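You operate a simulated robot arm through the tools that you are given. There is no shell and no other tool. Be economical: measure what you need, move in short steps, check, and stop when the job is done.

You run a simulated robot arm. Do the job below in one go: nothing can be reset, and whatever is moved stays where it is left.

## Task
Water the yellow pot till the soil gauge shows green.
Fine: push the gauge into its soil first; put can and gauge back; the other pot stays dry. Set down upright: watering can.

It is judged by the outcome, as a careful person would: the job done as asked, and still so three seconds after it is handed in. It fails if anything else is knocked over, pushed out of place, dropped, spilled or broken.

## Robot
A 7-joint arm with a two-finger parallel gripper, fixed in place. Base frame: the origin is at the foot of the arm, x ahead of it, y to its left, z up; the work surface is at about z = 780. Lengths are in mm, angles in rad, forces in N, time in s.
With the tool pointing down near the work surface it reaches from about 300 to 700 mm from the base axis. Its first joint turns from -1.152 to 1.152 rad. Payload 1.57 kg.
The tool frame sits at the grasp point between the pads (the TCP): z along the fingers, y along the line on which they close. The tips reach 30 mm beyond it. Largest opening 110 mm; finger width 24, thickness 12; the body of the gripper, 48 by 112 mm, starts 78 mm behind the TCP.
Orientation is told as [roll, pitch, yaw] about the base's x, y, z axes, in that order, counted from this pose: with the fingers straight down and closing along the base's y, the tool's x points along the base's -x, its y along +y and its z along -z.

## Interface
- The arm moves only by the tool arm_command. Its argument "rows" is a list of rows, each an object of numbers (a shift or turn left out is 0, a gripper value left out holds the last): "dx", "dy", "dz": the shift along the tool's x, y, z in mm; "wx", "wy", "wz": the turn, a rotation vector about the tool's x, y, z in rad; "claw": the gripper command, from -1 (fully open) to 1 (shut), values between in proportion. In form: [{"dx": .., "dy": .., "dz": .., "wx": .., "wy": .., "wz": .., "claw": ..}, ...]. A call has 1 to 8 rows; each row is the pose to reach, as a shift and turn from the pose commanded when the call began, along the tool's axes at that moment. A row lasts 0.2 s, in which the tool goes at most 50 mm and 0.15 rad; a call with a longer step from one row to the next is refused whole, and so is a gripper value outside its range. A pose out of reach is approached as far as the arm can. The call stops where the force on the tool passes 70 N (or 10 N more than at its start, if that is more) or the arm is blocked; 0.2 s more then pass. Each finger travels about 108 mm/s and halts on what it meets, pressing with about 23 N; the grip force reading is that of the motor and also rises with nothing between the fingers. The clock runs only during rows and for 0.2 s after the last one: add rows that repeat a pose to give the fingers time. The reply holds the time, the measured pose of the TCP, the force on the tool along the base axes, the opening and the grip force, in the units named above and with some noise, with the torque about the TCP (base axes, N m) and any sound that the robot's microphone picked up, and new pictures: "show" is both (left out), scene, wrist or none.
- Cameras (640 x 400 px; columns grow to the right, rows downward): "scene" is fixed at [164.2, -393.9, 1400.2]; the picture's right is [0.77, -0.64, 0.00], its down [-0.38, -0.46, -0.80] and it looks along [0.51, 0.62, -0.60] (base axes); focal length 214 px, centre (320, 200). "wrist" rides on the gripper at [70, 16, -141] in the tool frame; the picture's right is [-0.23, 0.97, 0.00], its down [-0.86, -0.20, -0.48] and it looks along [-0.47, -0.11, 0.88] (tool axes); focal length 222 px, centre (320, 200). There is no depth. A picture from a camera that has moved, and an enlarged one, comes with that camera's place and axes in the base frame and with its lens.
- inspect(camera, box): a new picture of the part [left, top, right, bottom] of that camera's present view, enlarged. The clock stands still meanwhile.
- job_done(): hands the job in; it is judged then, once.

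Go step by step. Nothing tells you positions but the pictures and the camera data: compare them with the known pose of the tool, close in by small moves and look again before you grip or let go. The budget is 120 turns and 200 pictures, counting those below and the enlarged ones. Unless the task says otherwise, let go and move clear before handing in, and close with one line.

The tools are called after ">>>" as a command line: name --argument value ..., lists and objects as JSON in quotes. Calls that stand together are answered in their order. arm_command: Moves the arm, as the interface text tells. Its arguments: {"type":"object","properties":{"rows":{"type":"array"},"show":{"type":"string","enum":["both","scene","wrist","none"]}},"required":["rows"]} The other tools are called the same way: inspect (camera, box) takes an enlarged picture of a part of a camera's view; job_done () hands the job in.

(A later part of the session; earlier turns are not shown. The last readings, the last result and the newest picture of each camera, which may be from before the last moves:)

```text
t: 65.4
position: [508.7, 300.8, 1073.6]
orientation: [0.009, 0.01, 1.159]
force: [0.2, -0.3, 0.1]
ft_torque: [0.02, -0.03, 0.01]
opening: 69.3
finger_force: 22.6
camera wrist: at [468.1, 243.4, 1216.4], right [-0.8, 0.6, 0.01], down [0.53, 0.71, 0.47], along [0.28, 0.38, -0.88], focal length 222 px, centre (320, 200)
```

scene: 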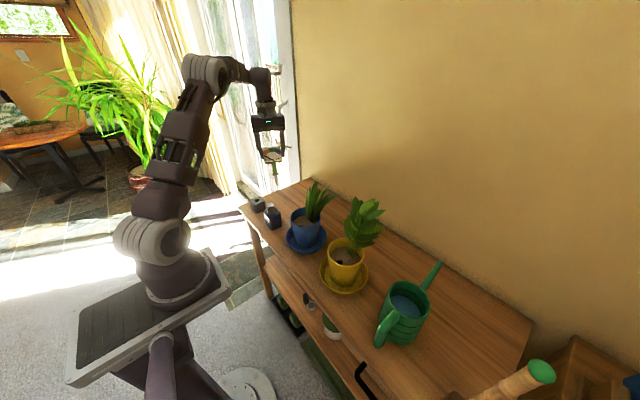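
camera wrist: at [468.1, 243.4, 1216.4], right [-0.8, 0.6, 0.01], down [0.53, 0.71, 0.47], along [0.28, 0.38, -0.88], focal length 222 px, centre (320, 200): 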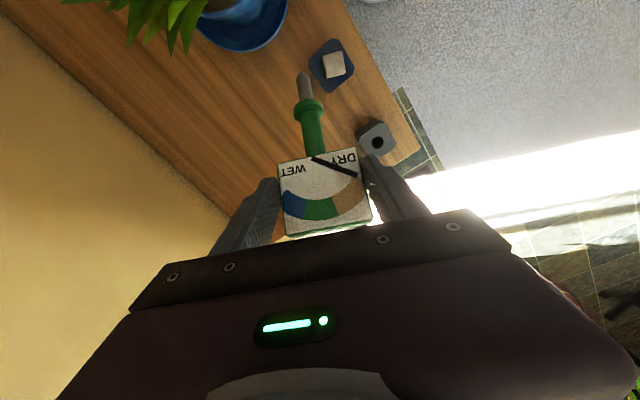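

Good posture. I'll continue yawing to about 0 while shifting towards the holder.

>>> arm_command --rows '[{"wz": 0.13, "dx": -2, "dy": 13}, {"wz": 0.27, "dx": -5, "dy": 26}, {"wz": 0.41, "dx": -7, "dy": 39}, {"wz": 0.55, "dx": -10, "dy": 52}, {"wz": 0.7, "dx": -12, "dy": 65}, {"wz": 0.85, "dx": -14, "dy": 78}, {"wz": 1.0, "dx": -17, "dy": 91}, {"wz": 1.15, "dx": -19, "dy": 104}]' --show "none"

>>> arm_command --rows '[{"wy": -0.1}, {"wy": -0.2}, {"wy": -0.3}, {"wy": -0.4}, {"wy": -0.5}, {"wy": -0.6}, {"wy": -0.7}, {"wy": -0.775}]'

>>> inspect --camera "scene" --box '[210, 110, 310, 230]'

```text
t: 67.2
position: [419.7, 359.8, 1074.7]
orientation: [-0.006, 0.013, 0.008]
force: [0.1, 0.4, -1.6]
ft_torque: [-0.01, -0.01, 0.01]
opening: 69.0
finger_force: 23.1
```

```text
t: 69.0
position: [420.4, 361.8, 1074.6]
orientation: [-0.009, -0.765, 0.018]
force: [0.7, 0.0, -0.3]
ft_torque: [0.01, 0.02, 0.02]
opening: 69.1
finger_force: 23.2
camera wrist: at [272.8, 373.6, 1128.7], right [0.15, 0.98, 0.15], down [0.29, -0.19, 0.94], along [0.95, -0.1, -0.31], focal length 222 px, centre (320, 200)
```

scene: 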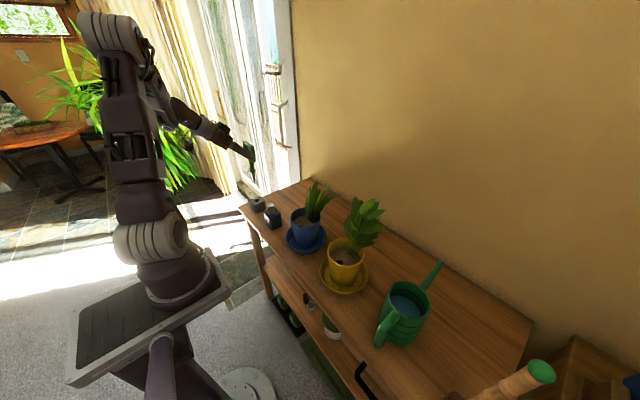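
wrist: 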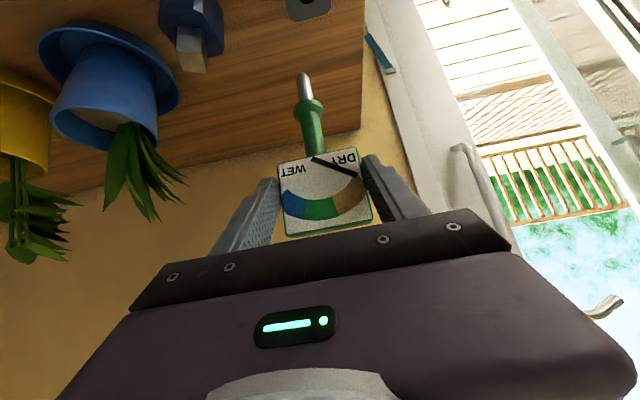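

```text
3.33 times, centred on (260, 170) of scene
camera zoom: at [164.3, -393.9, 1400.2], right [0.77, -0.64, 0.0], down [-0.38, -0.46, -0.8], along [0.51, 0.62, -0.6], focal length 715 px, centre (520, 300)
```

zoom: 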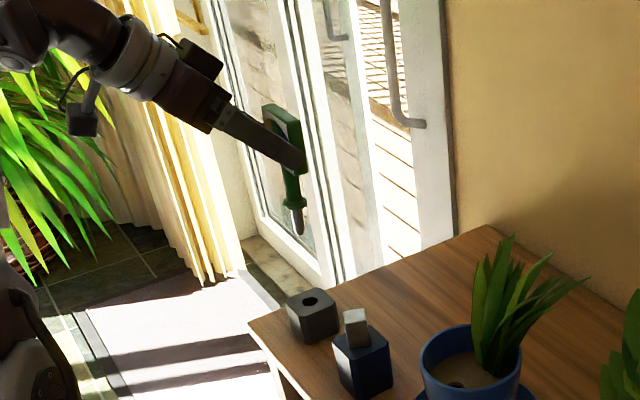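

Upright again in a comfortable posture near the holder. Before inserting, I'll enlarge the wrist view to measure the gauge's lean and position accurately.

>>> inspect --camera "wrist" --box '[240, 50, 420, 250]'

>>> inspect --camera "scene" --box '[230, 130, 280, 220]'

```text
2.00 times, centred on (330, 150) of wrist
camera zoom: at [272.8, 373.6, 1128.7], right [0.15, 0.98, 0.15], down [0.29, -0.19, 0.94], along [0.95, -0.1, -0.31], focal length 444 px, centre (300, 300)
```

zoom: 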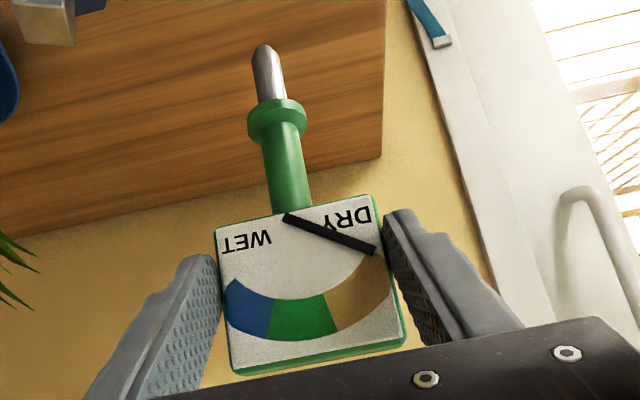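

```text
4.44 times, centred on (255, 175) of scene
camera zoom: at [164.3, -393.9, 1400.2], right [0.77, -0.64, 0.0], down [-0.38, -0.46, -0.8], along [0.51, 0.62, -0.6], focal length 953 px, centre (609, 311)
```

zoom: 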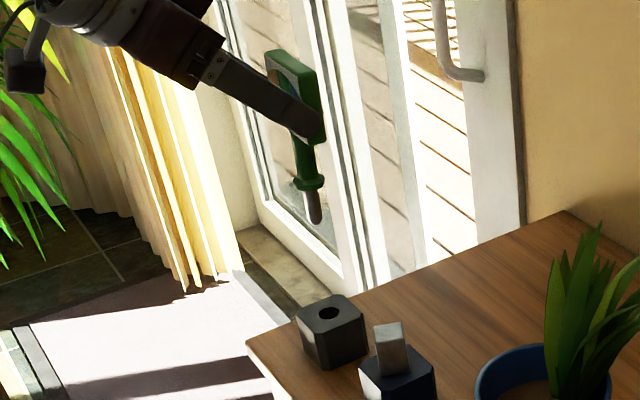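

The gauge is vertical within about 0.02 rad, its axis about 27 mm ahead of the TCP. I'll move to just above the holder, tip about 25 mm clear, to compare tip and hole in one view.

>>> arm_command --rows '[{"dy": 10, "dx": 5, "dz": 5}, {"dy": 18.5, "dx": 17, "dz": 17}, {"dy": 18.5, "dx": 31, "dz": 30}, {"dy": 18.5, "dx": 46, "dz": 45}, {"dy": 18.5, "dx": 60, "dz": 59}, {"dy": 18.5, "dx": 60, "dz": 59}]' --show "none"

>>> inspect --camera "wrist" --box '[220, 0, 420, 130]'

>>> inspect --camera "scene" --box '[235, 160, 295, 230]'

```text
t: 70.4
position: [417.2, 377.4, 989.1]
orientation: [-0.01, -0.763, 0.018]
force: [0.5, 0.2, -0.7]
ft_torque: [0.0, 0.03, 0.0]
opening: 69.2
finger_force: 22.9
```

```text
3.08 times, centred on (320, 65) of wrist
camera zoom: at [270.3, 391.5, 1044.2], right [0.15, 0.98, 0.15], down [0.29, -0.19, 0.94], along [0.94, -0.1, -0.31], focal length 684 px, centre (320, 615)
```

zoom: 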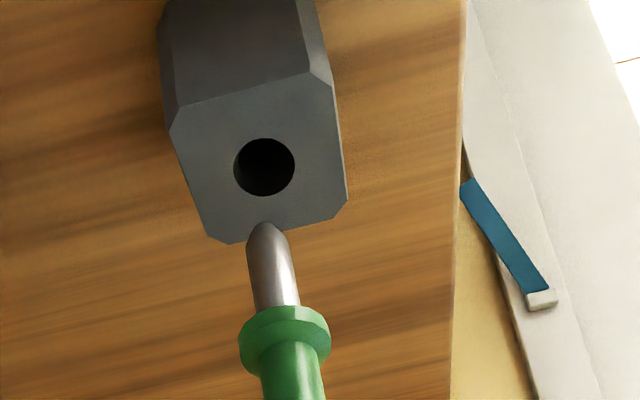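

```text
5.71 times, centred on (265, 195) of scene
camera zoom: at [164.3, -393.9, 1400.2], right [0.77, -0.64, 0.0], down [-0.38, -0.46, -0.8], along [0.51, 0.62, -0.6], focal length 1226 px, centre (634, 229)
```

zoom: 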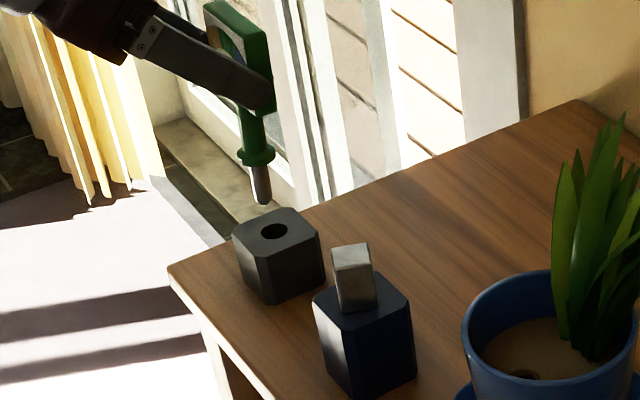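

Combining both views, the hole is about (+5, +2.7) mm from the tip and 31 mm below it. I'll shift, go down 20 mm, and look again.

>>> arm_command --rows '[{"dx": -3.6, "dz": 3.5, "dy": 2.7}, {"dx": 3.3, "dz": 10.7, "dy": 2.7}, {"dx": 10.2, "dz": 17.9, "dy": 2.7}, {"dx": 10.2, "dz": 17.9, "dy": 2.7}]' --show "none"

>>> inspect --camera "wrist" --box '[220, 0, 420, 130]'

>>> inspect --camera "scene" --box '[235, 170, 285, 230]'

```text
t: 71.4
position: [422.9, 380.2, 970.4]
orientation: [-0.01, -0.763, 0.02]
force: [-0.2, 0.2, -0.8]
ft_torque: [0.02, 0.04, -0.02]
opening: 69.3
finger_force: 22.6
```

```text
3.08 times, centred on (320, 65) of wrist
camera zoom: at [275.4, 394.1, 1024.1], right [0.15, 0.98, 0.15], down [0.29, -0.19, 0.94], along [0.94, -0.1, -0.31], focal length 684 px, centre (320, 615)
```

zoom: 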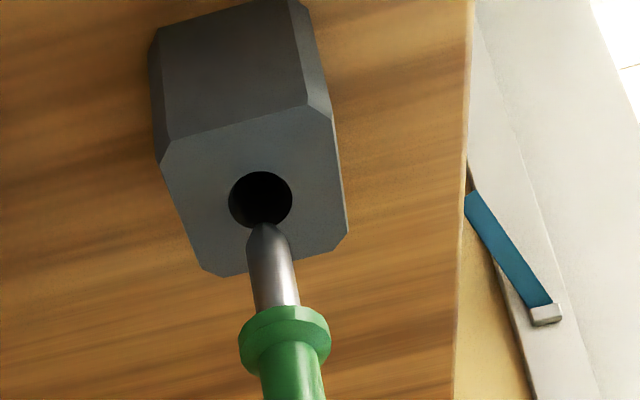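

```text
6.67 times, centred on (260, 200) of scene
camera zoom: at [164.3, -393.9, 1400.2], right [0.77, -0.64, 0.0], down [-0.38, -0.46, -0.8], along [0.51, 0.62, -0.6], focal length 1430 px, centre (720, 200)
```

zoom: 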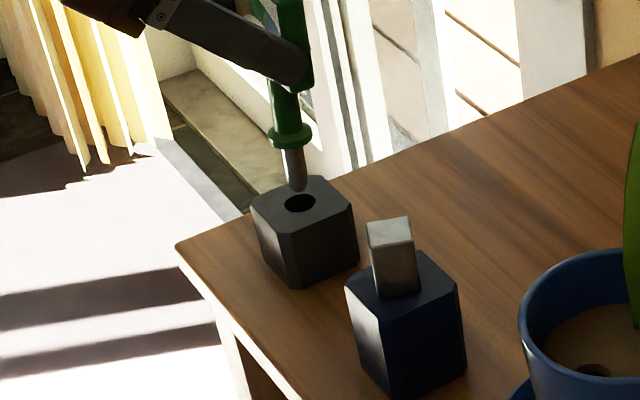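

The tip is about 10 mm above the hole and aligned to within 2 mm. I'll nudge it -1 mm in x and lower it in.

>>> arm_command --rows '[{"dx": 7.6, "dz": 6.5}, {"dx": 14.6, "dz": 13.7}, {"dx": 21.5, "dz": 20.9}, {"dx": 26.3, "dz": 26}, {"dx": 30.5, "dz": 30.3}, {"dx": 30.5, "dz": 30.3}]'

>>> inspect --camera "scene" --box '[235, 170, 285, 230]'

```text
t: 72.8
position: [420.4, 380.2, 927.4]
orientation: [-0.011, -0.761, 0.018]
force: [-0.6, 1.3, -0.6]
ft_torque: [0.05, 0.01, 0.0]
opening: 69.0
finger_force: 23.1
camera wrist: at [274.0, 393.8, 981.3], right [0.15, 0.98, 0.15], down [0.29, -0.19, 0.94], along [0.94, -0.1, -0.31], focal length 222 px, centre (320, 200)
```

scene: 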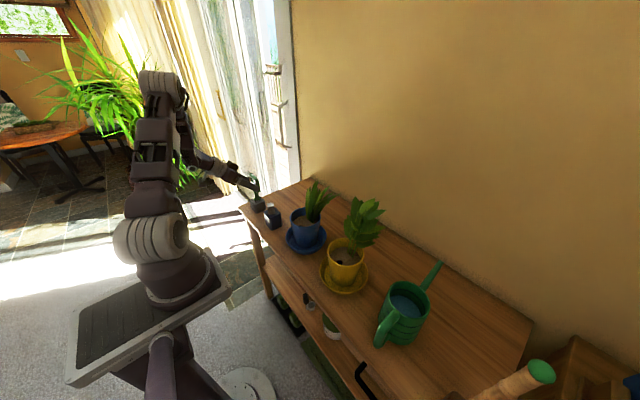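
wrist: 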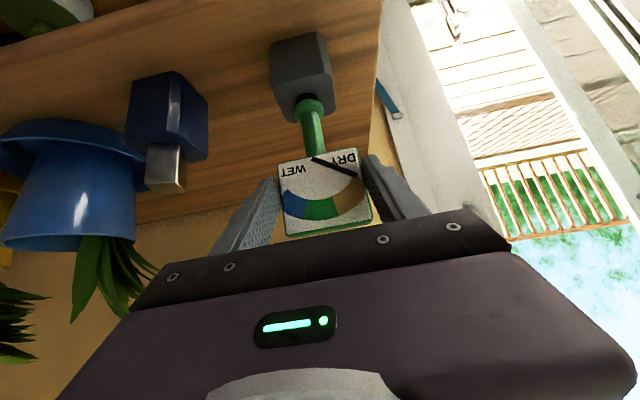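

```text
6.67 times, centred on (260, 200) of scene
camera zoom: at [164.3, -393.9, 1400.2], right [0.77, -0.64, 0.0], down [-0.38, -0.46, -0.8], along [0.51, 0.62, -0.6], focal length 1430 px, centre (720, 200)
```

zoom: 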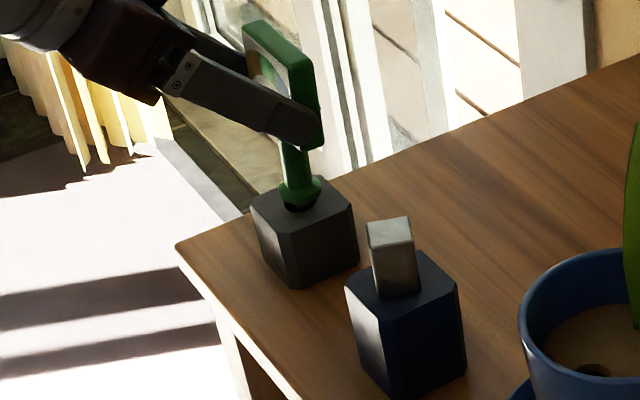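

It's in the hole with no resistance, collar about 5 mm above the holder. I'll lower the last bit, release, and back out along the tool axis.

>>> arm_command --rows '[{"dx": 3.5, "dz": 3.6}, {"dx": 4.2, "dz": 4.3}, {"dx": 4.2, "dz": 4.3, "claw": 0.0}, {"dx": 4.2, "dz": 4.3, "claw": -0.5}, {"dx": 4.2, "dz": 4.3, "claw": -0.6}, {"dx": 4.2, "dz": -20, "claw": -0.6}, {"dx": 4.2, "dz": -50, "claw": -0.6}, {"dx": 4.2, "dz": -80, "claw": -0.6}]'

>>> inspect --camera "scene" --box '[235, 170, 285, 230]'

```text
t: 74.6
position: [363.8, 379.7, 982.3]
orientation: [-0.01, -0.763, 0.018]
force: [0.1, -0.3, 0.2]
ft_torque: [0.02, -0.04, 0.01]
opening: 88.0
finger_force: 0.0
camera wrist: at [216.1, 392.8, 1036.8], right [0.15, 0.98, 0.15], down [0.29, -0.19, 0.94], along [0.94, -0.1, -0.31], focal length 222 px, centre (320, 200)
```

scene: 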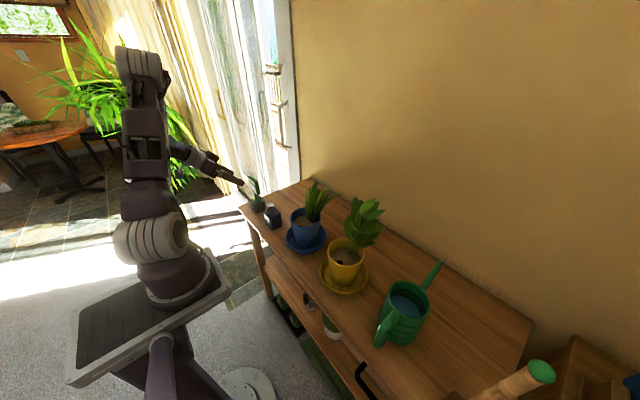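
wrist: 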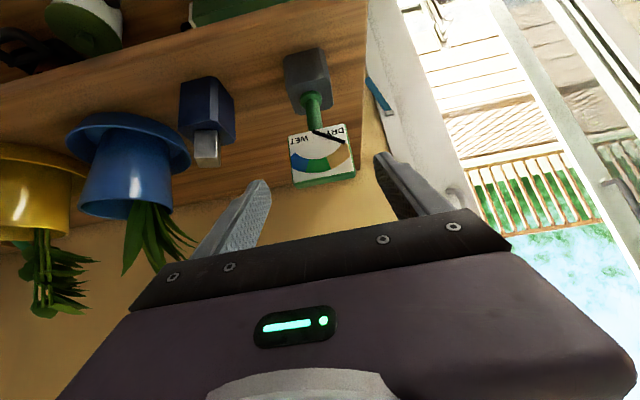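

```text
6.67 times, centred on (260, 200) of scene
camera zoom: at [164.2, -393.9, 1400.2], right [0.77, -0.64, 0.0], down [-0.38, -0.46, -0.8], along [0.51, 0.62, -0.6], focal length 1430 px, centre (720, 200)
```

zoom: 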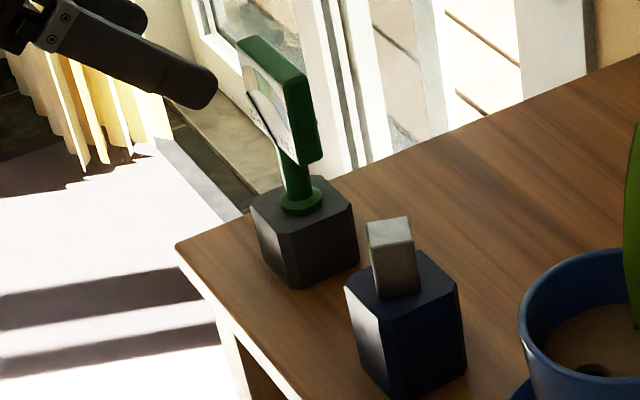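

The gauge is seated back in its holder, upright. Now I'll re-approach from nearly straight above (tilt 0.25).

>>> arm_command --rows '[{"dx": -28, "dz": -29, "claw": -0.64}, {"dx": -55, "dz": -50, "wy": 0.1}, {"dx": -67, "dz": -38, "wy": 0.22}, {"dx": -77, "dz": -22, "wy": 0.34}, {"dx": -85, "dz": -6, "wy": 0.46}, {"dx": -87.8, "dz": 3.7, "wy": 0.513}, {"dx": -87.8, "dz": 3.7, "wy": 0.513}]'

>>> inspect --camera "scene" --box '[220, 130, 300, 230]'

```text
t: 76.2
position: [429.1, 381.5, 1040.2]
orientation: [-0.008, -0.25, 0.012]
force: [0.5, 0.0, 0.3]
ft_torque: [0.01, 0.01, -0.01]
opening: 90.3
finger_force: 0.0
camera wrist: at [327.8, 395.5, 1159.9], right [0.21, 0.98, 0.05], down [0.71, -0.19, 0.68], along [0.67, -0.11, -0.74], focal length 222 px, centre (320, 200)
```

scene: 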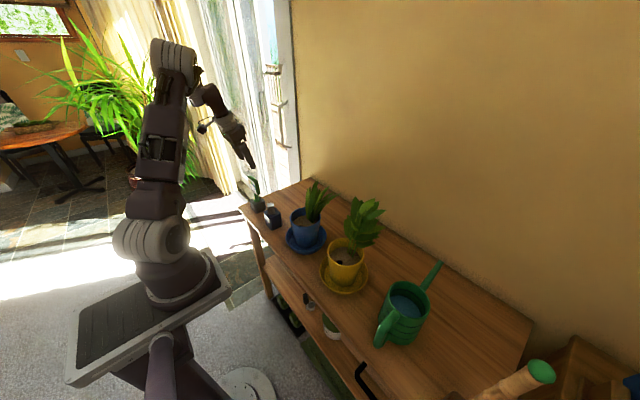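
wrist: 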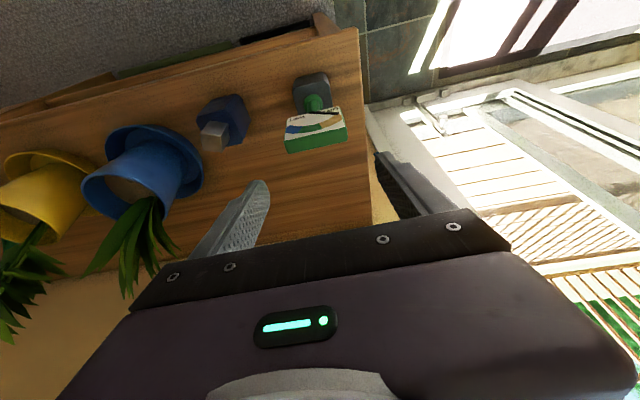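

```text
4.00 times, centred on (260, 180) of scene
camera zoom: at [164.2, -393.9, 1400.2], right [0.77, -0.64, 0.0], down [-0.38, -0.46, -0.8], along [0.51, 0.62, -0.6], focal length 858 px, centre (560, 280)
```

zoom: 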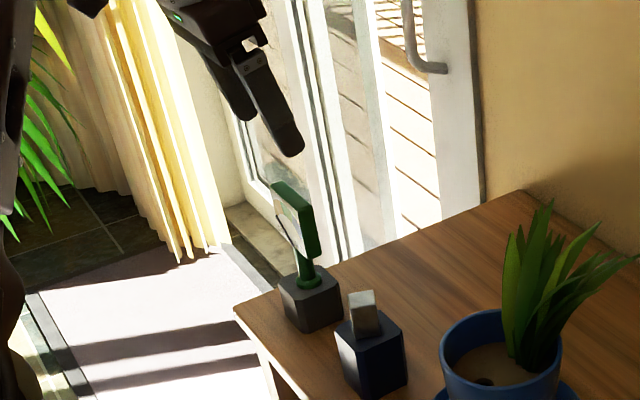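

The plate top is at about (439, 379.5, 943). I'll come down to just above it and check.

>>> arm_command --rows '[{"dx": 6, "dz": 28, "dy": -2}, {"dx": 12, "dz": 56, "dy": -2}, {"dx": 15, "dz": 74, "dy": -2}, {"dx": 15, "dz": 74, "dy": -2}]' --show "none"

>>> inspect --camera "wrist" --box '[220, 80, 420, 220]'

>>> inspect --camera "scene" --box '[230, 150, 290, 220]'

```text
t: 77.2
position: [431.6, 378.6, 964.5]
orientation: [-0.008, -0.251, 0.015]
force: [0.4, 0.0, -0.8]
ft_torque: [-0.01, -0.02, 0.0]
opening: 90.1
finger_force: 0.0
```

```text
2.86 times, centred on (320, 150) of wrist
camera zoom: at [330.8, 393.2, 1084.7], right [0.21, 0.98, 0.05], down [0.71, -0.19, 0.68], along [0.67, -0.11, -0.73], focal length 635 px, centre (320, 343)
```

zoom: 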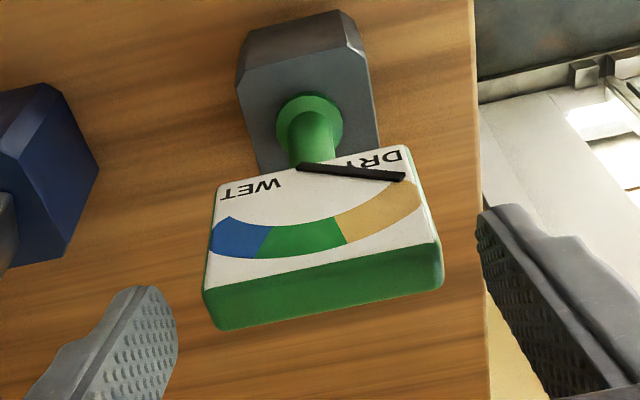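

```text
5.71 times, centred on (260, 185) of scene
camera zoom: at [164.2, -393.9, 1400.2], right [0.77, -0.64, 0.0], down [-0.38, -0.46, -0.8], along [0.51, 0.62, -0.6], focal length 1226 px, centre (663, 286)
```

zoom: 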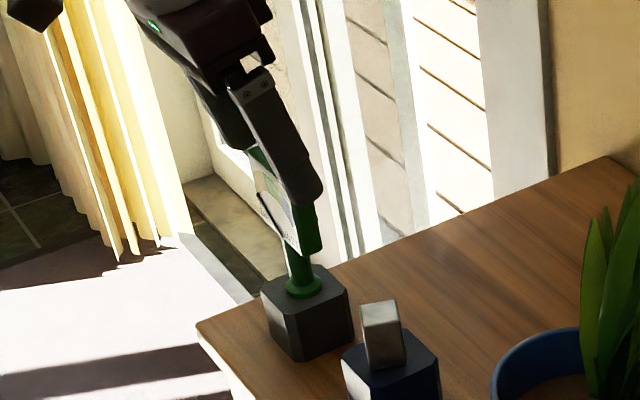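

Aligned: plate axis (439, 378.5). Down 40 mm and close.

>>> arm_command --rows '[{"dx": 2.8, "dz": 20}, {"dx": 5.7, "dz": 40.3}, {"dx": 5.7, "dz": 40.3}, {"dx": 5.7, "dz": 40.3, "claw": 0.0}, {"dx": 5.7, "dz": 40.3, "claw": 1}, {"dx": 5.7, "dz": 40.3, "claw": 1}, {"dx": 5.7, "dz": 40.3, "claw": 1}]' --show "wrist"

```text
t: 78.8
position: [436.8, 378.3, 924.3]
orientation: [-0.007, -0.249, 0.015]
force: [-0.6, 3.1, -0.6]
ft_torque: [0.31, -0.01, 0.0]
opening: 69.7
finger_force: 22.6
camera wrist: at [335.3, 392.6, 1044.4], right [0.21, 0.98, 0.05], down [0.71, -0.19, 0.68], along [0.67, -0.11, -0.73], focal length 222 px, centre (320, 200)
```

wrist: 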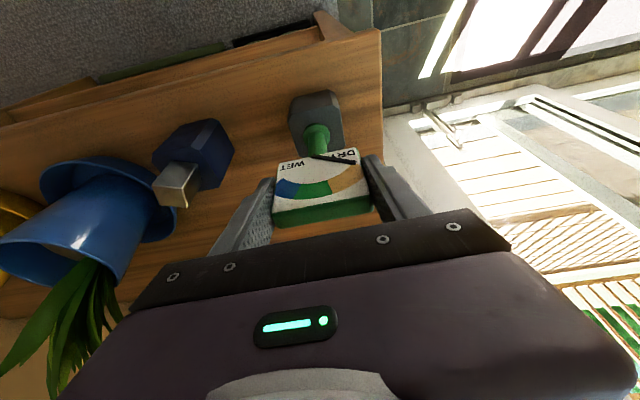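

Solid grip (69.7 mm); the return pose is (436.8, 378.3, 924.3). Lifting straight up slowly.

>>> arm_command --rows '[{"dx": -3, "dz": -12}, {"dx": -7, "dz": -29}, {"dx": -12, "dz": -48}, {"dx": -18, "dz": -70}, {"dx": -24, "dz": -94}, {"dx": -31, "dz": -120}, {"dx": -38, "dz": -146}, {"dx": -42, "dz": -165}]' --show "none"

>>> arm_command --rows '[{"dy": -15}, {"dy": -40}, {"dy": -70}, {"dy": -102}, {"dy": -134}, {"dy": -166}, {"dy": -198}, {"dy": -225}]' --show "scene"

```text
t: 80.6
position: [437.7, 379.4, 1094.2]
orientation: [-0.006, -0.249, 0.014]
force: [-0.6, 0.6, 0.4]
ft_torque: [-0.02, 0.01, -0.01]
opening: 69.3
finger_force: 22.9
```

```text
t: 82.4
position: [440.1, 153.0, 1096.5]
orientation: [-0.01, -0.249, 0.013]
force: [0.3, 0.5, -1.0]
ft_torque: [0.07, -0.03, -0.01]
opening: 69.5
finger_force: 23.0
```

scene: 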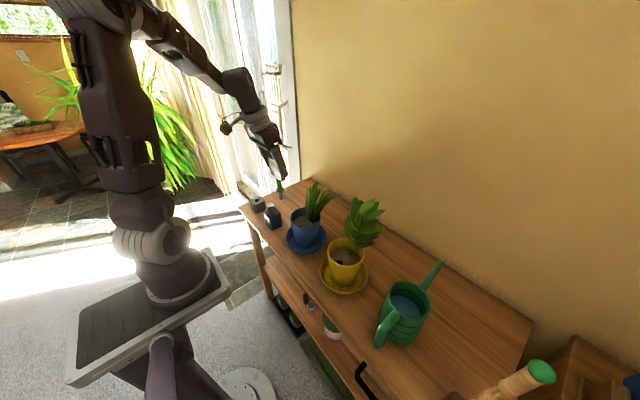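

Posture is fine. Continuing to in front of and above the yellow pot.

>>> arm_command --rows '[{"dy": -20}, {"dy": -50}, {"dy": -85}, {"dy": -120}, {"dy": -157}, {"dy": -195}, {"dy": -230}, {"dy": -255}]' --show "none"

>>> arm_command --rows '[{"dy": -10}, {"dy": -17, "dx": -5, "dz": 1}, {"dy": -17, "dx": -10, "dz": 2}, {"dy": -17, "dx": -10, "dz": 2}]'

>>> inspect --camera "wrist" --box '[220, 60, 420, 200]'

>>> inspect --camera "scene" --box '[300, 180, 400, 300]'

```text
t: 84.2
position: [444.1, -99.7, 1097.5]
orientation: [-0.007, -0.249, 0.014]
force: [0.8, 0.4, -0.9]
ft_torque: [0.0, -0.01, 0.01]
opening: 69.5
finger_force: 22.9
```

```text
t: 85.2
position: [454.1, -117.7, 1099.3]
orientation: [-0.006, -0.25, 0.013]
force: [-0.6, -0.9, -1.4]
ft_torque: [0.04, 0.0, -0.02]
opening: 69.6
finger_force: 23.2
camera wrist: at [351.8, -103.1, 1218.7], right [0.21, 0.98, 0.05], down [0.71, -0.19, 0.68], along [0.67, -0.11, -0.73], focal length 222 px, centre (320, 200)
```

scene: 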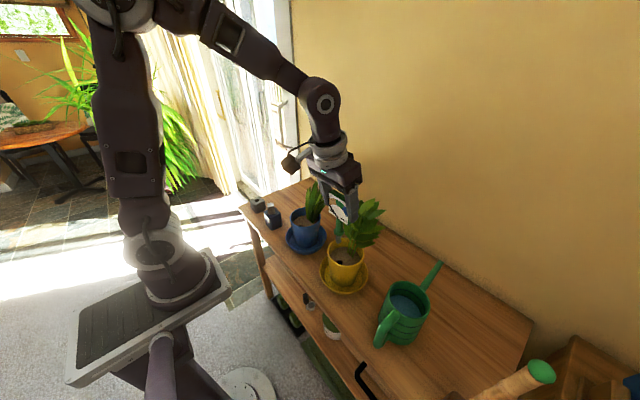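
wrist: 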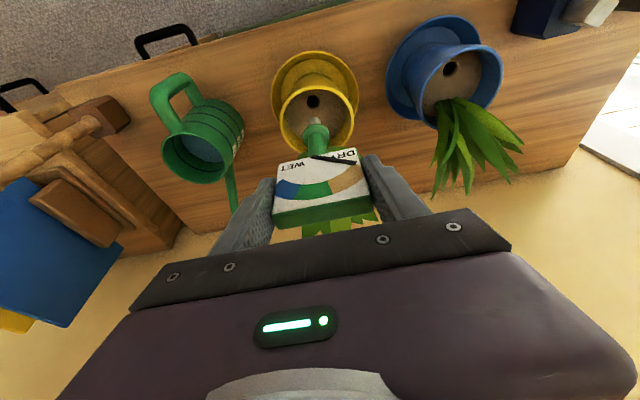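

```text
2.86 times, centred on (320, 130) of wrist
camera zoom: at [351.8, -103.1, 1218.7], right [0.21, 0.98, 0.05], down [0.71, -0.19, 0.68], along [0.67, -0.11, -0.73], focal length 635 px, centre (320, 400)
```

zoom: 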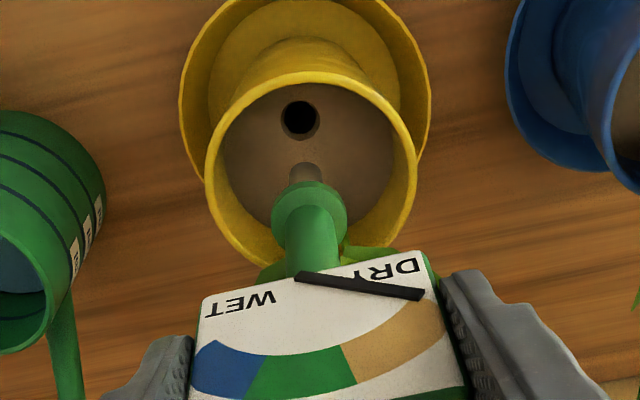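

```text
3.33 times, centred on (350, 240) of scene
camera zoom: at [164.3, -393.9, 1400.2], right [0.77, -0.64, 0.0], down [-0.38, -0.46, -0.8], along [0.51, 0.62, -0.6], focal length 715 px, centre (220, 67)
```

zoom: 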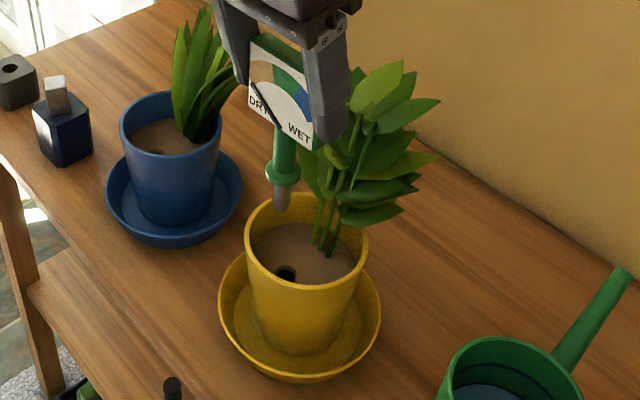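

The hole is about (+8, -1.4) mm from the tip and 82 mm below it. I'll shift and lower 60 mm, then re-check alignment and leaf clearance.

>>> arm_command --rows '[{"dx": -7.7, "dz": 2, "dy": -1.4}, {"dx": -4, "dz": 17, "dy": -1.4}, {"dx": 0, "dz": 32, "dy": -1.4}, {"dx": 3.5, "dz": 46, "dy": -1.4}, {"dx": 7.1, "dz": 60, "dy": -1.4}, {"dx": 7.1, "dz": 60, "dy": -1.4}]' --show "none"

>>> inspect --camera "wrist" --box '[220, 60, 420, 200]'

>>> inspect --camera "scene" --box '[300, 180, 400, 300]'

```text
t: 86.6
position: [460.3, -118.8, 1038.5]
orientation: [-0.009, -0.249, 0.011]
force: [1.0, 0.6, 0.7]
ft_torque: [-0.04, -0.01, -0.01]
opening: 69.4
finger_force: 22.9
```

```text
2.86 times, centred on (320, 130) of wrist
camera zoom: at [358.9, -104.3, 1159.0], right [0.21, 0.98, 0.05], down [0.71, -0.19, 0.68], along [0.67, -0.11, -0.73], focal length 635 px, centre (320, 400)
```

zoom: 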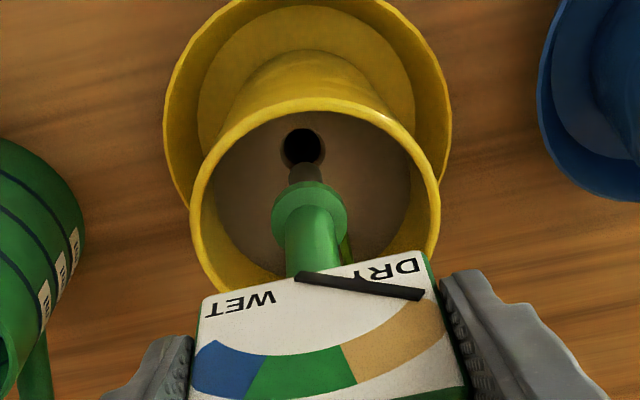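

```text
3.33 times, centred on (350, 240) of scene
camera zoom: at [164.3, -393.9, 1400.2], right [0.77, -0.64, 0.0], down [-0.38, -0.46, -0.8], along [0.51, 0.62, -0.6], focal length 715 px, centre (220, 67)
```

zoom: 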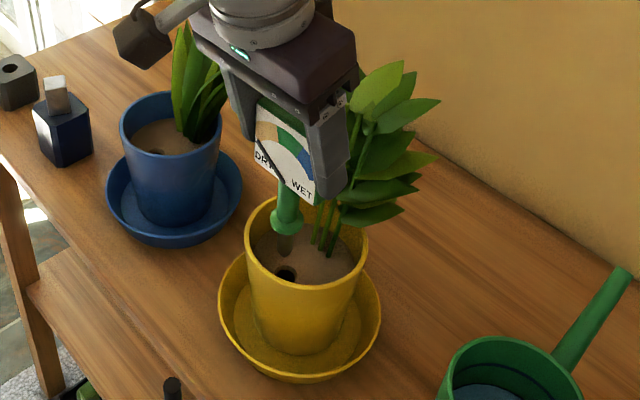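

Nearly perfect: about +2 mm in x, 29 mm to go to the soil. I'll lower it into the hole gently.

>>> arm_command --rows '[{"dx": 1, "dz": 10}, {"dx": 3.5, "dz": 20}, {"dx": 6, "dz": 29.5}, {"dx": 8.4, "dz": 39}, {"dx": 10.9, "dz": 48.9}, {"dx": 10.9, "dz": 48.9}]'

>>> inspect --camera "scene" --box '[310, 200, 380, 290]'

```text
t: 88.0
position: [461.6, -119.4, 989.7]
orientation: [-0.006, -0.249, 0.014]
force: [0.3, -0.3, -0.2]
ft_torque: [-0.02, 0.03, 0.01]
opening: 69.5
finger_force: 23.4
camera wrist: at [360.7, -105.0, 1109.0], right [0.21, 0.98, 0.05], down [0.71, -0.19, 0.68], along [0.67, -0.11, -0.73], focal length 222 px, centre (320, 200)
```

scene: 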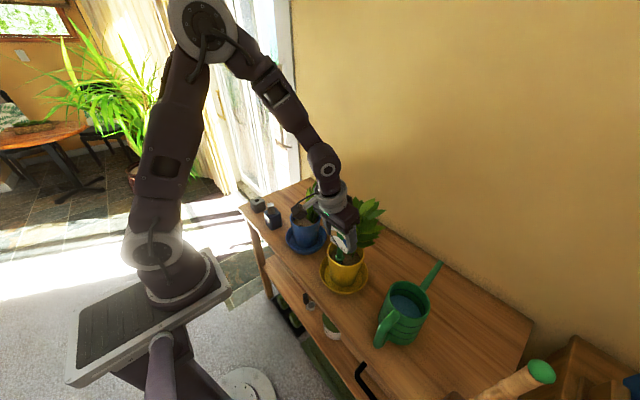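
wrist: 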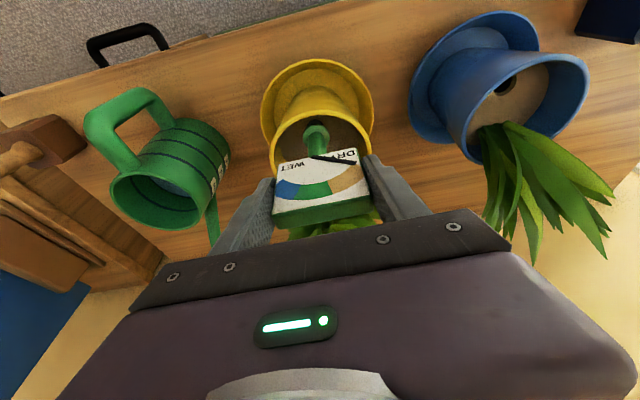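

```text
4.44 times, centred on (345, 245) of scene
camera zoom: at [164.3, -393.9, 1400.2], right [0.77, -0.64, 0.0], down [-0.38, -0.46, -0.8], along [0.51, 0.62, -0.6], focal length 953 px, centre (209, 0)
```

zoom: 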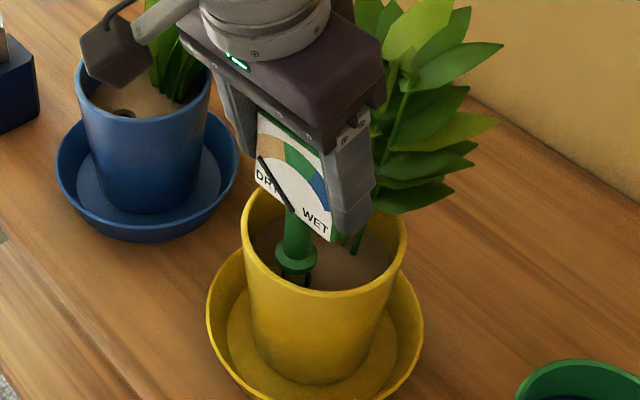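

The probe is in the hole, collar about 17 mm above the soil. I'll continue down slowly until it seats.

>>> arm_command --rows '[{"dx": 1.5, "dz": 5.8}, {"dx": 3, "dz": 11.6}, {"dx": 4.2, "dz": 16.5}, {"dx": 4.9, "dz": 19.4}, {"dx": 4.9, "dz": 19.4}]' --show "none"

>>> inspect --camera "scene" --box '[310, 200, 380, 290]'

```text
t: 89.2
position: [463.1, -119.9, 969.0]
orientation: [-0.007, -0.249, 0.014]
force: [0.9, 0.2, -0.8]
ft_torque: [-0.01, -0.02, -0.02]
opening: 69.5
finger_force: 23.0
```

```text
4.44 times, centred on (345, 245) of scene
camera zoom: at [164.3, -393.9, 1400.2], right [0.77, -0.64, 0.0], down [-0.38, -0.46, -0.8], along [0.51, 0.62, -0.6], focal length 953 px, centre (209, 0)
```

zoom: 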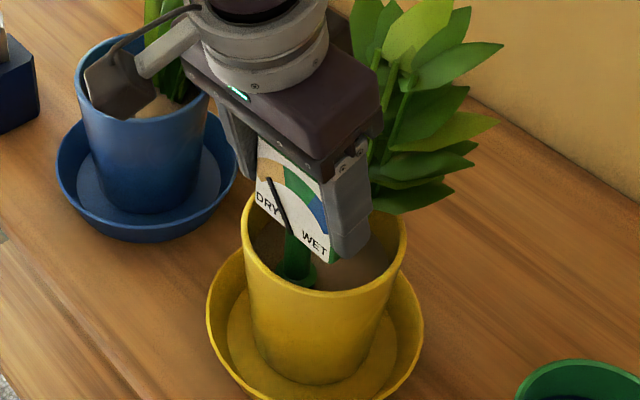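

Still no resistance, with the collar almost on the soil, and the needle has begun to respond. A few more millimetres, then I'll release.

>>> arm_command --rows '[{"dx": 0.6, "dz": 2.4}, {"dx": 1.2, "dz": 4.8}, {"dx": 1.2, "dz": 4.8}]' --show "none"

>>> inspect --camera "scene" --box '[320, 225, 370, 285]'

```text
t: 90.0
position: [462.0, -119.3, 964.8]
orientation: [-0.009, -0.253, 0.013]
force: [0.8, 1.7, 20.9]
ft_torque: [0.2, -0.34, 0.03]
opening: 69.9
finger_force: 22.8
```

```text
6.67 times, centred on (345, 255) of scene
camera zoom: at [164.0, -393.8, 1400.3], right [0.77, -0.64, 0.0], down [-0.38, -0.46, -0.8], along [0.51, 0.62, -0.6], focal length 1430 px, centre (153, -167)
```

zoom: 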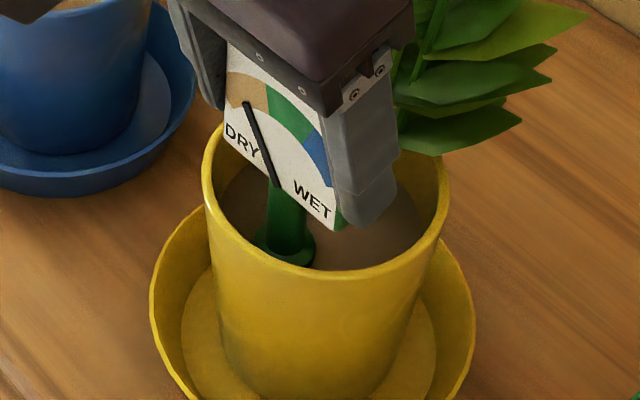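

It's seated (21 N), and the needle sits in the tan zone near its green edge. I'll release and rise straight along the tool axis.

>>> arm_command --rows '[{"dz": -2, "dx": -0.5}, {"dz": -2, "dx": -0.5, "claw": -0.2}, {"dz": -2, "dx": -0.5, "claw": -0.5}, {"dz": -2, "dx": -0.5, "claw": -0.5}, {"dz": -25, "claw": -0.5}, {"dz": -60}, {"dz": -100}, {"dz": -140}]'

>>> inspect --camera "scene" --box '[310, 190, 390, 300]'

>>> inspect --camera "scene" --box '[320, 215, 370, 275]'

```text
t: 91.8
position: [427.5, -120.0, 1100.2]
orientation: [-0.009, -0.249, 0.014]
force: [0.4, 0.5, -0.2]
ft_torque: [-0.03, -0.05, 0.0]
opening: 82.4
finger_force: 0.0
camera wrist: at [326.2, -104.5, 1219.2], right [0.21, 0.98, 0.05], down [0.71, -0.19, 0.68], along [0.67, -0.11, -0.73], focal length 222 px, centre (320, 200)
```

scene: 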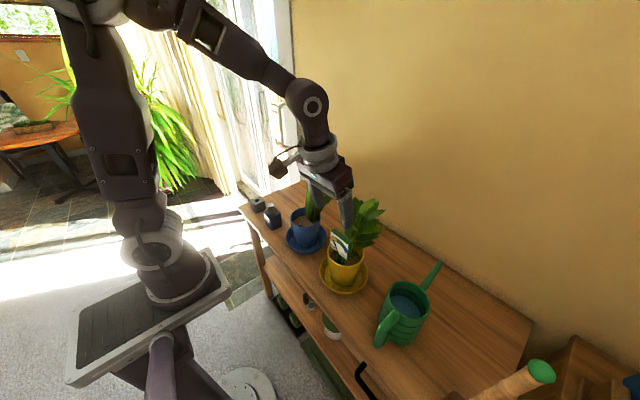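
wrist: 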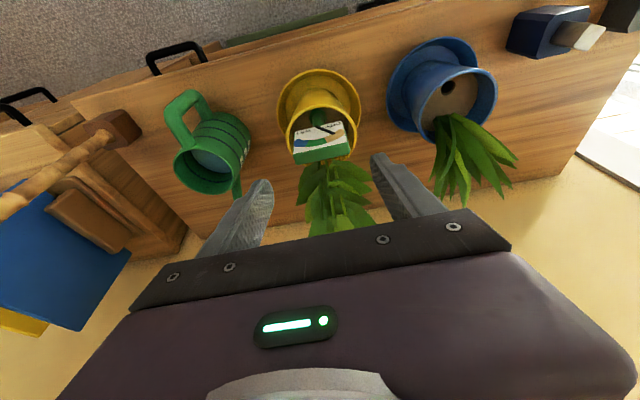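

```text
3.64 times, centred on (350, 245) of scene
camera zoom: at [164.2, -393.9, 1400.2], right [0.77, -0.64, 0.0], down [-0.38, -0.46, -0.8], along [0.51, 0.62, -0.6], focal length 780 px, centre (211, 36)
```

zoom: 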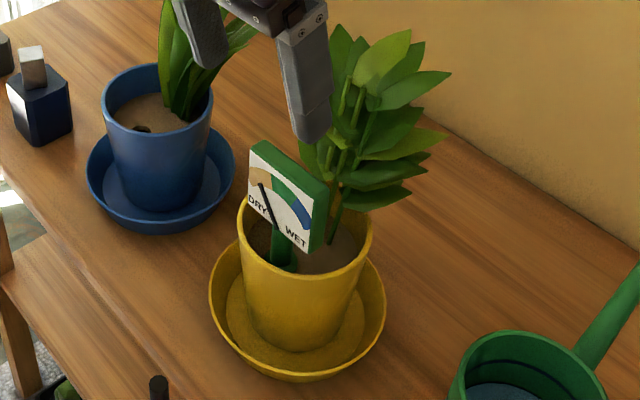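

```text
6.67 times, centred on (345, 245) of scene
camera zoom: at [164.2, -393.9, 1400.2], right [0.77, -0.64, 0.0], down [-0.38, -0.46, -0.8], along [0.51, 0.62, -0.6], focal length 1430 px, centre (153, -100)
```

zoom: 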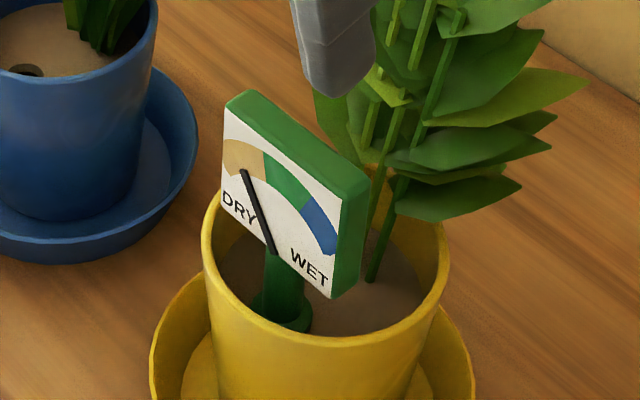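

The gauge stands upright in the yellow pot, with its needle in the tan (dry) zone. Next I'll move over to the watering can for a close look.

>>> arm_command --rows '[{"dx": 15, "dz": -4, "dy": -20, "claw": -1}, {"dx": 30, "dz": -8, "dy": -50}, {"dx": 45, "dz": -12, "dy": -85}, {"dx": 60, "dz": -16, "dy": -120}, {"dx": 74, "dz": -19, "dy": -155}, {"dx": 74, "dz": -19, "dy": -190}, {"dx": 74, "dz": -19, "dy": -190}]'

>>> inspect --camera "wrist" --box '[200, 0, 440, 180]'

>>> inspect --camera "scene" --box '[360, 250, 460, 360]'

```text
t: 93.4
position: [352.0, -310.1, 1102.4]
orientation: [-0.007, -0.25, 0.016]
force: [0.8, -0.4, -0.1]
ft_torque: [-0.02, 0.03, 0.01]
opening: 110.0
finger_force: 0.1
camera wrist: at [251.2, -295.4, 1221.7], right [0.21, 0.98, 0.05], down [0.71, -0.19, 0.68], along [0.67, -0.11, -0.73], focal length 222 px, centre (320, 200)
```

scene: 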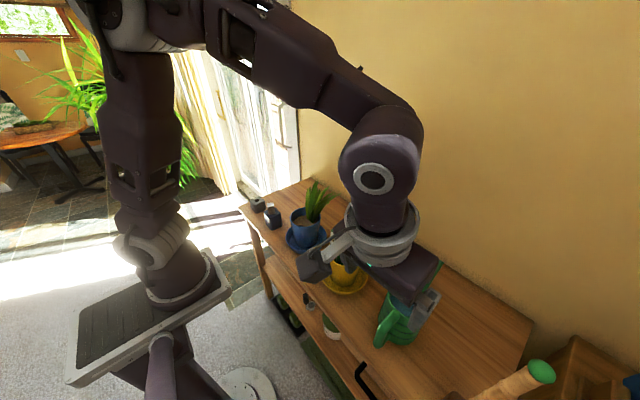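
wrist: 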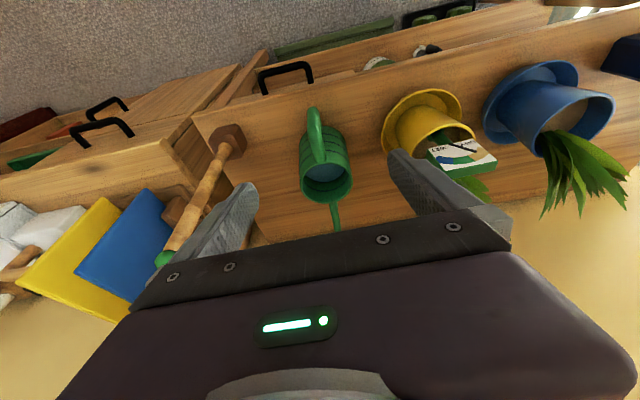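

```text
2.22 times, centred on (320, 90) of wrist
camera zoom: at [251.2, -295.4, 1221.7], right [0.21, 0.98, 0.05], down [0.71, -0.19, 0.68], along [0.67, -0.11, -0.73], focal length 494 px, centre (320, 444)
```

zoom: 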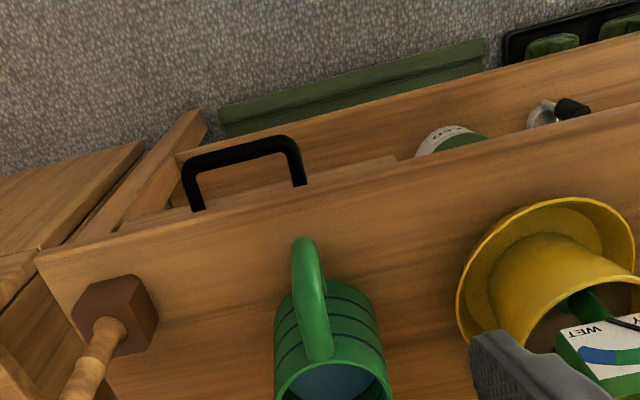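

```text
3.64 times, centred on (410, 305) of scene
camera zoom: at [164.2, -393.9, 1400.2], right [0.77, -0.64, 0.0], down [-0.38, -0.46, -0.8], along [0.51, 0.62, -0.6], focal length 780 px, centre (-7, -182)
```

zoom: 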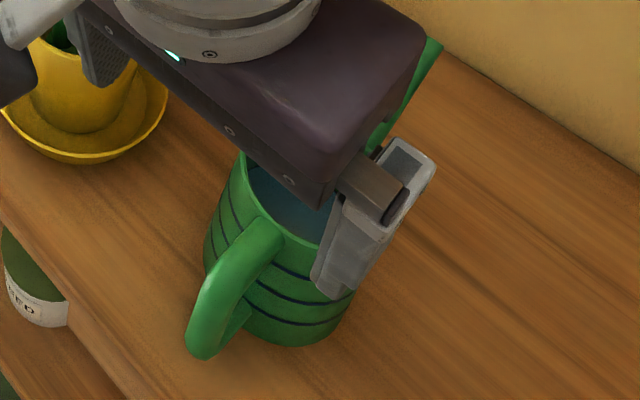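

I'll enlarge the wrist view of the can itself.

>>> inspect --camera "wrist" --box '[250, 90, 400, 240]'

```text
2.67 times, centred on (325, 165) of wrist
camera zoom: at [251.2, -295.4, 1221.7], right [0.21, 0.98, 0.05], down [0.71, -0.19, 0.68], along [0.67, -0.11, -0.73], focal length 592 px, centre (307, 293)
```

zoom: 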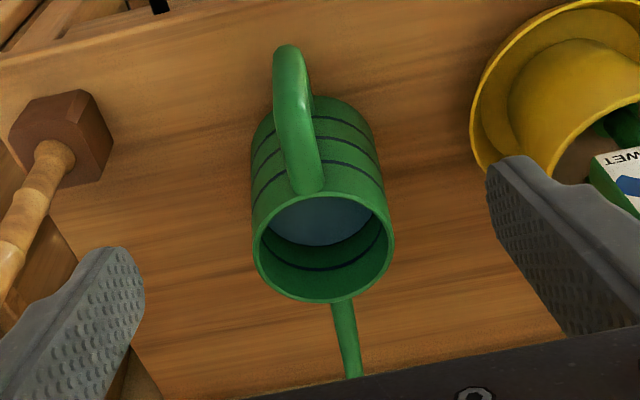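

The can's axis is at about (488, -320), rim about 93 mm wide at z≈918; the handle reaches to x≈375 and the spout tip to x≈628. I'll grip the body across y with the tool tilted 0.45 from the handle side, starting from a pre-grasp above the rim.

>>> arm_command --rows '[{"dx": -13, "dz": 20, "dy": -3, "wy": -0.05, "wz": 0.005}, {"dx": -26, "dz": 45, "dy": -6, "wy": -0.1, "wz": 0.01}, {"dx": -39, "dz": 75, "dy": -9, "wy": -0.15, "wz": 0.015}, {"dx": -48, "dz": 105, "dy": -10, "wy": -0.2, "wz": 0.015}, {"dx": -52.7, "dz": 133, "dy": -10, "wy": -0.2, "wz": 0.015}, {"dx": -52.7, "dz": 133, "dy": -10, "wy": -0.2, "wz": 0.015}]'

>>> inspect --camera "wrist" --box '[220, 80, 420, 240]'

>>> inspect --camera "scene" --box '[350, 220, 460, 360]'

```text
t: 94.8
position: [437.6, -319.6, 986.5]
orientation: [-0.001, -0.451, -0.003]
force: [-0.1, 0.8, 0.2]
ft_torque: [-0.01, -0.01, -0.05]
opening: 110.2
finger_force: 0.1
camera wrist: at [315.2, -304.5, 1082.3], right [0.21, 0.97, 0.1], down [0.56, -0.2, 0.8], along [0.8, -0.11, -0.59], focal length 222 px, centre (320, 200)
```

scene: 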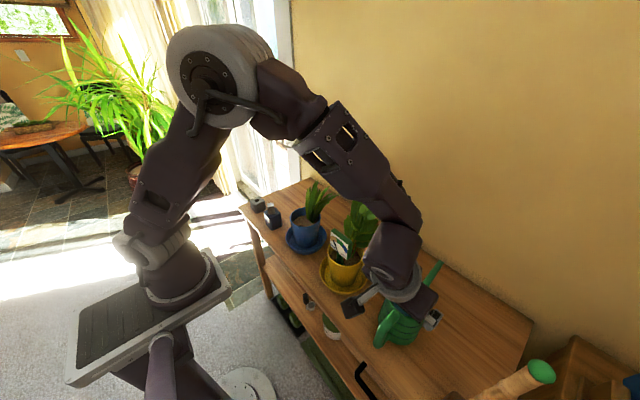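
wrist: 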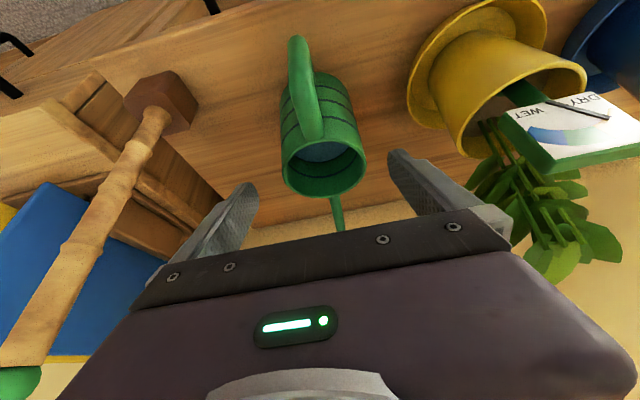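

```text
2.50 times, centred on (320, 160) of wrist
camera zoom: at [315.2, -304.5, 1082.3], right [0.21, 0.97, 0.1], down [0.56, -0.2, 0.8], along [0.8, -0.11, -0.59], focal length 555 px, centre (320, 300)
```

zoom: 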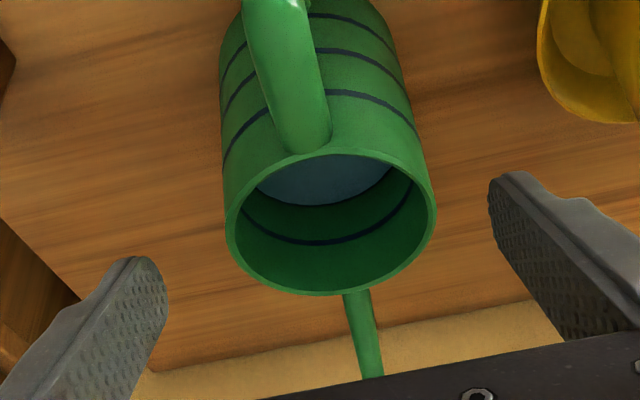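

```text
2.86 times, centred on (405, 290) of scene
camera zoom: at [164.2, -393.9, 1400.2], right [0.77, -0.64, 0.0], down [-0.38, -0.46, -0.8], along [0.51, 0.62, -0.6], focal length 613 px, centre (77, -57)
```

zoom: 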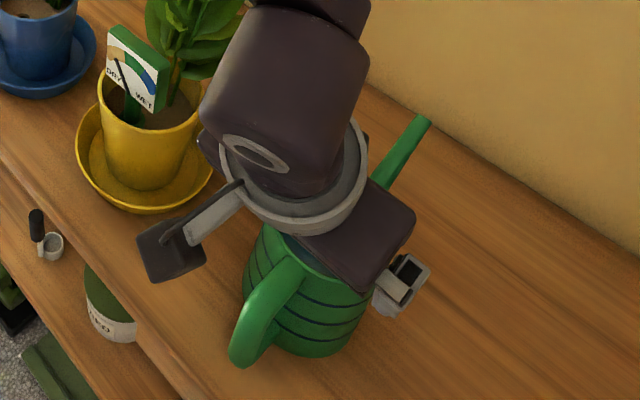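

The can is centred laterally to within about 1 mm, and the straight path along the tool axis leads to (490, -320, 878). I'll advance 40 mm to just before the rim and check the finger clearances.

>>> arm_command --rows '[{"dz": 20}, {"dz": 40}, {"dz": 40}]' --show "none"

>>> inspect --camera "wrist" --box '[220, 100, 420, 250]'

```text
t: 95.6
position: [455.1, -320.7, 948.8]
orientation: [0.0, -0.45, 0.0]
force: [-0.9, 0.0, 0.5]
ft_torque: [0.0, 0.0, 0.0]
opening: 109.9
finger_force: 0.0
```

```text
2.67 times, centred on (320, 175) of wrist
camera zoom: at [331.5, -305.0, 1046.6], right [0.21, 0.97, 0.1], down [0.56, -0.2, 0.8], along [0.8, -0.11, -0.59], focal length 592 px, centre (320, 267)
```

zoom: 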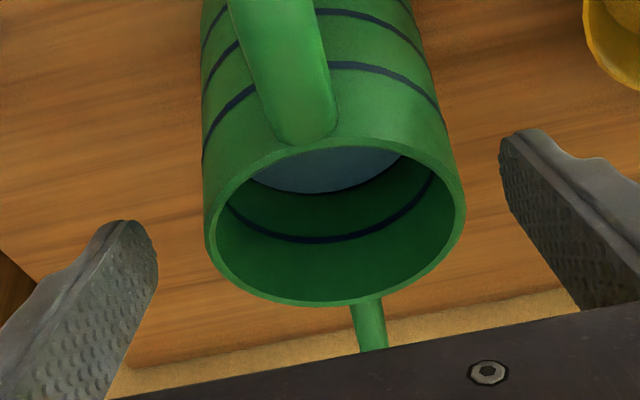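

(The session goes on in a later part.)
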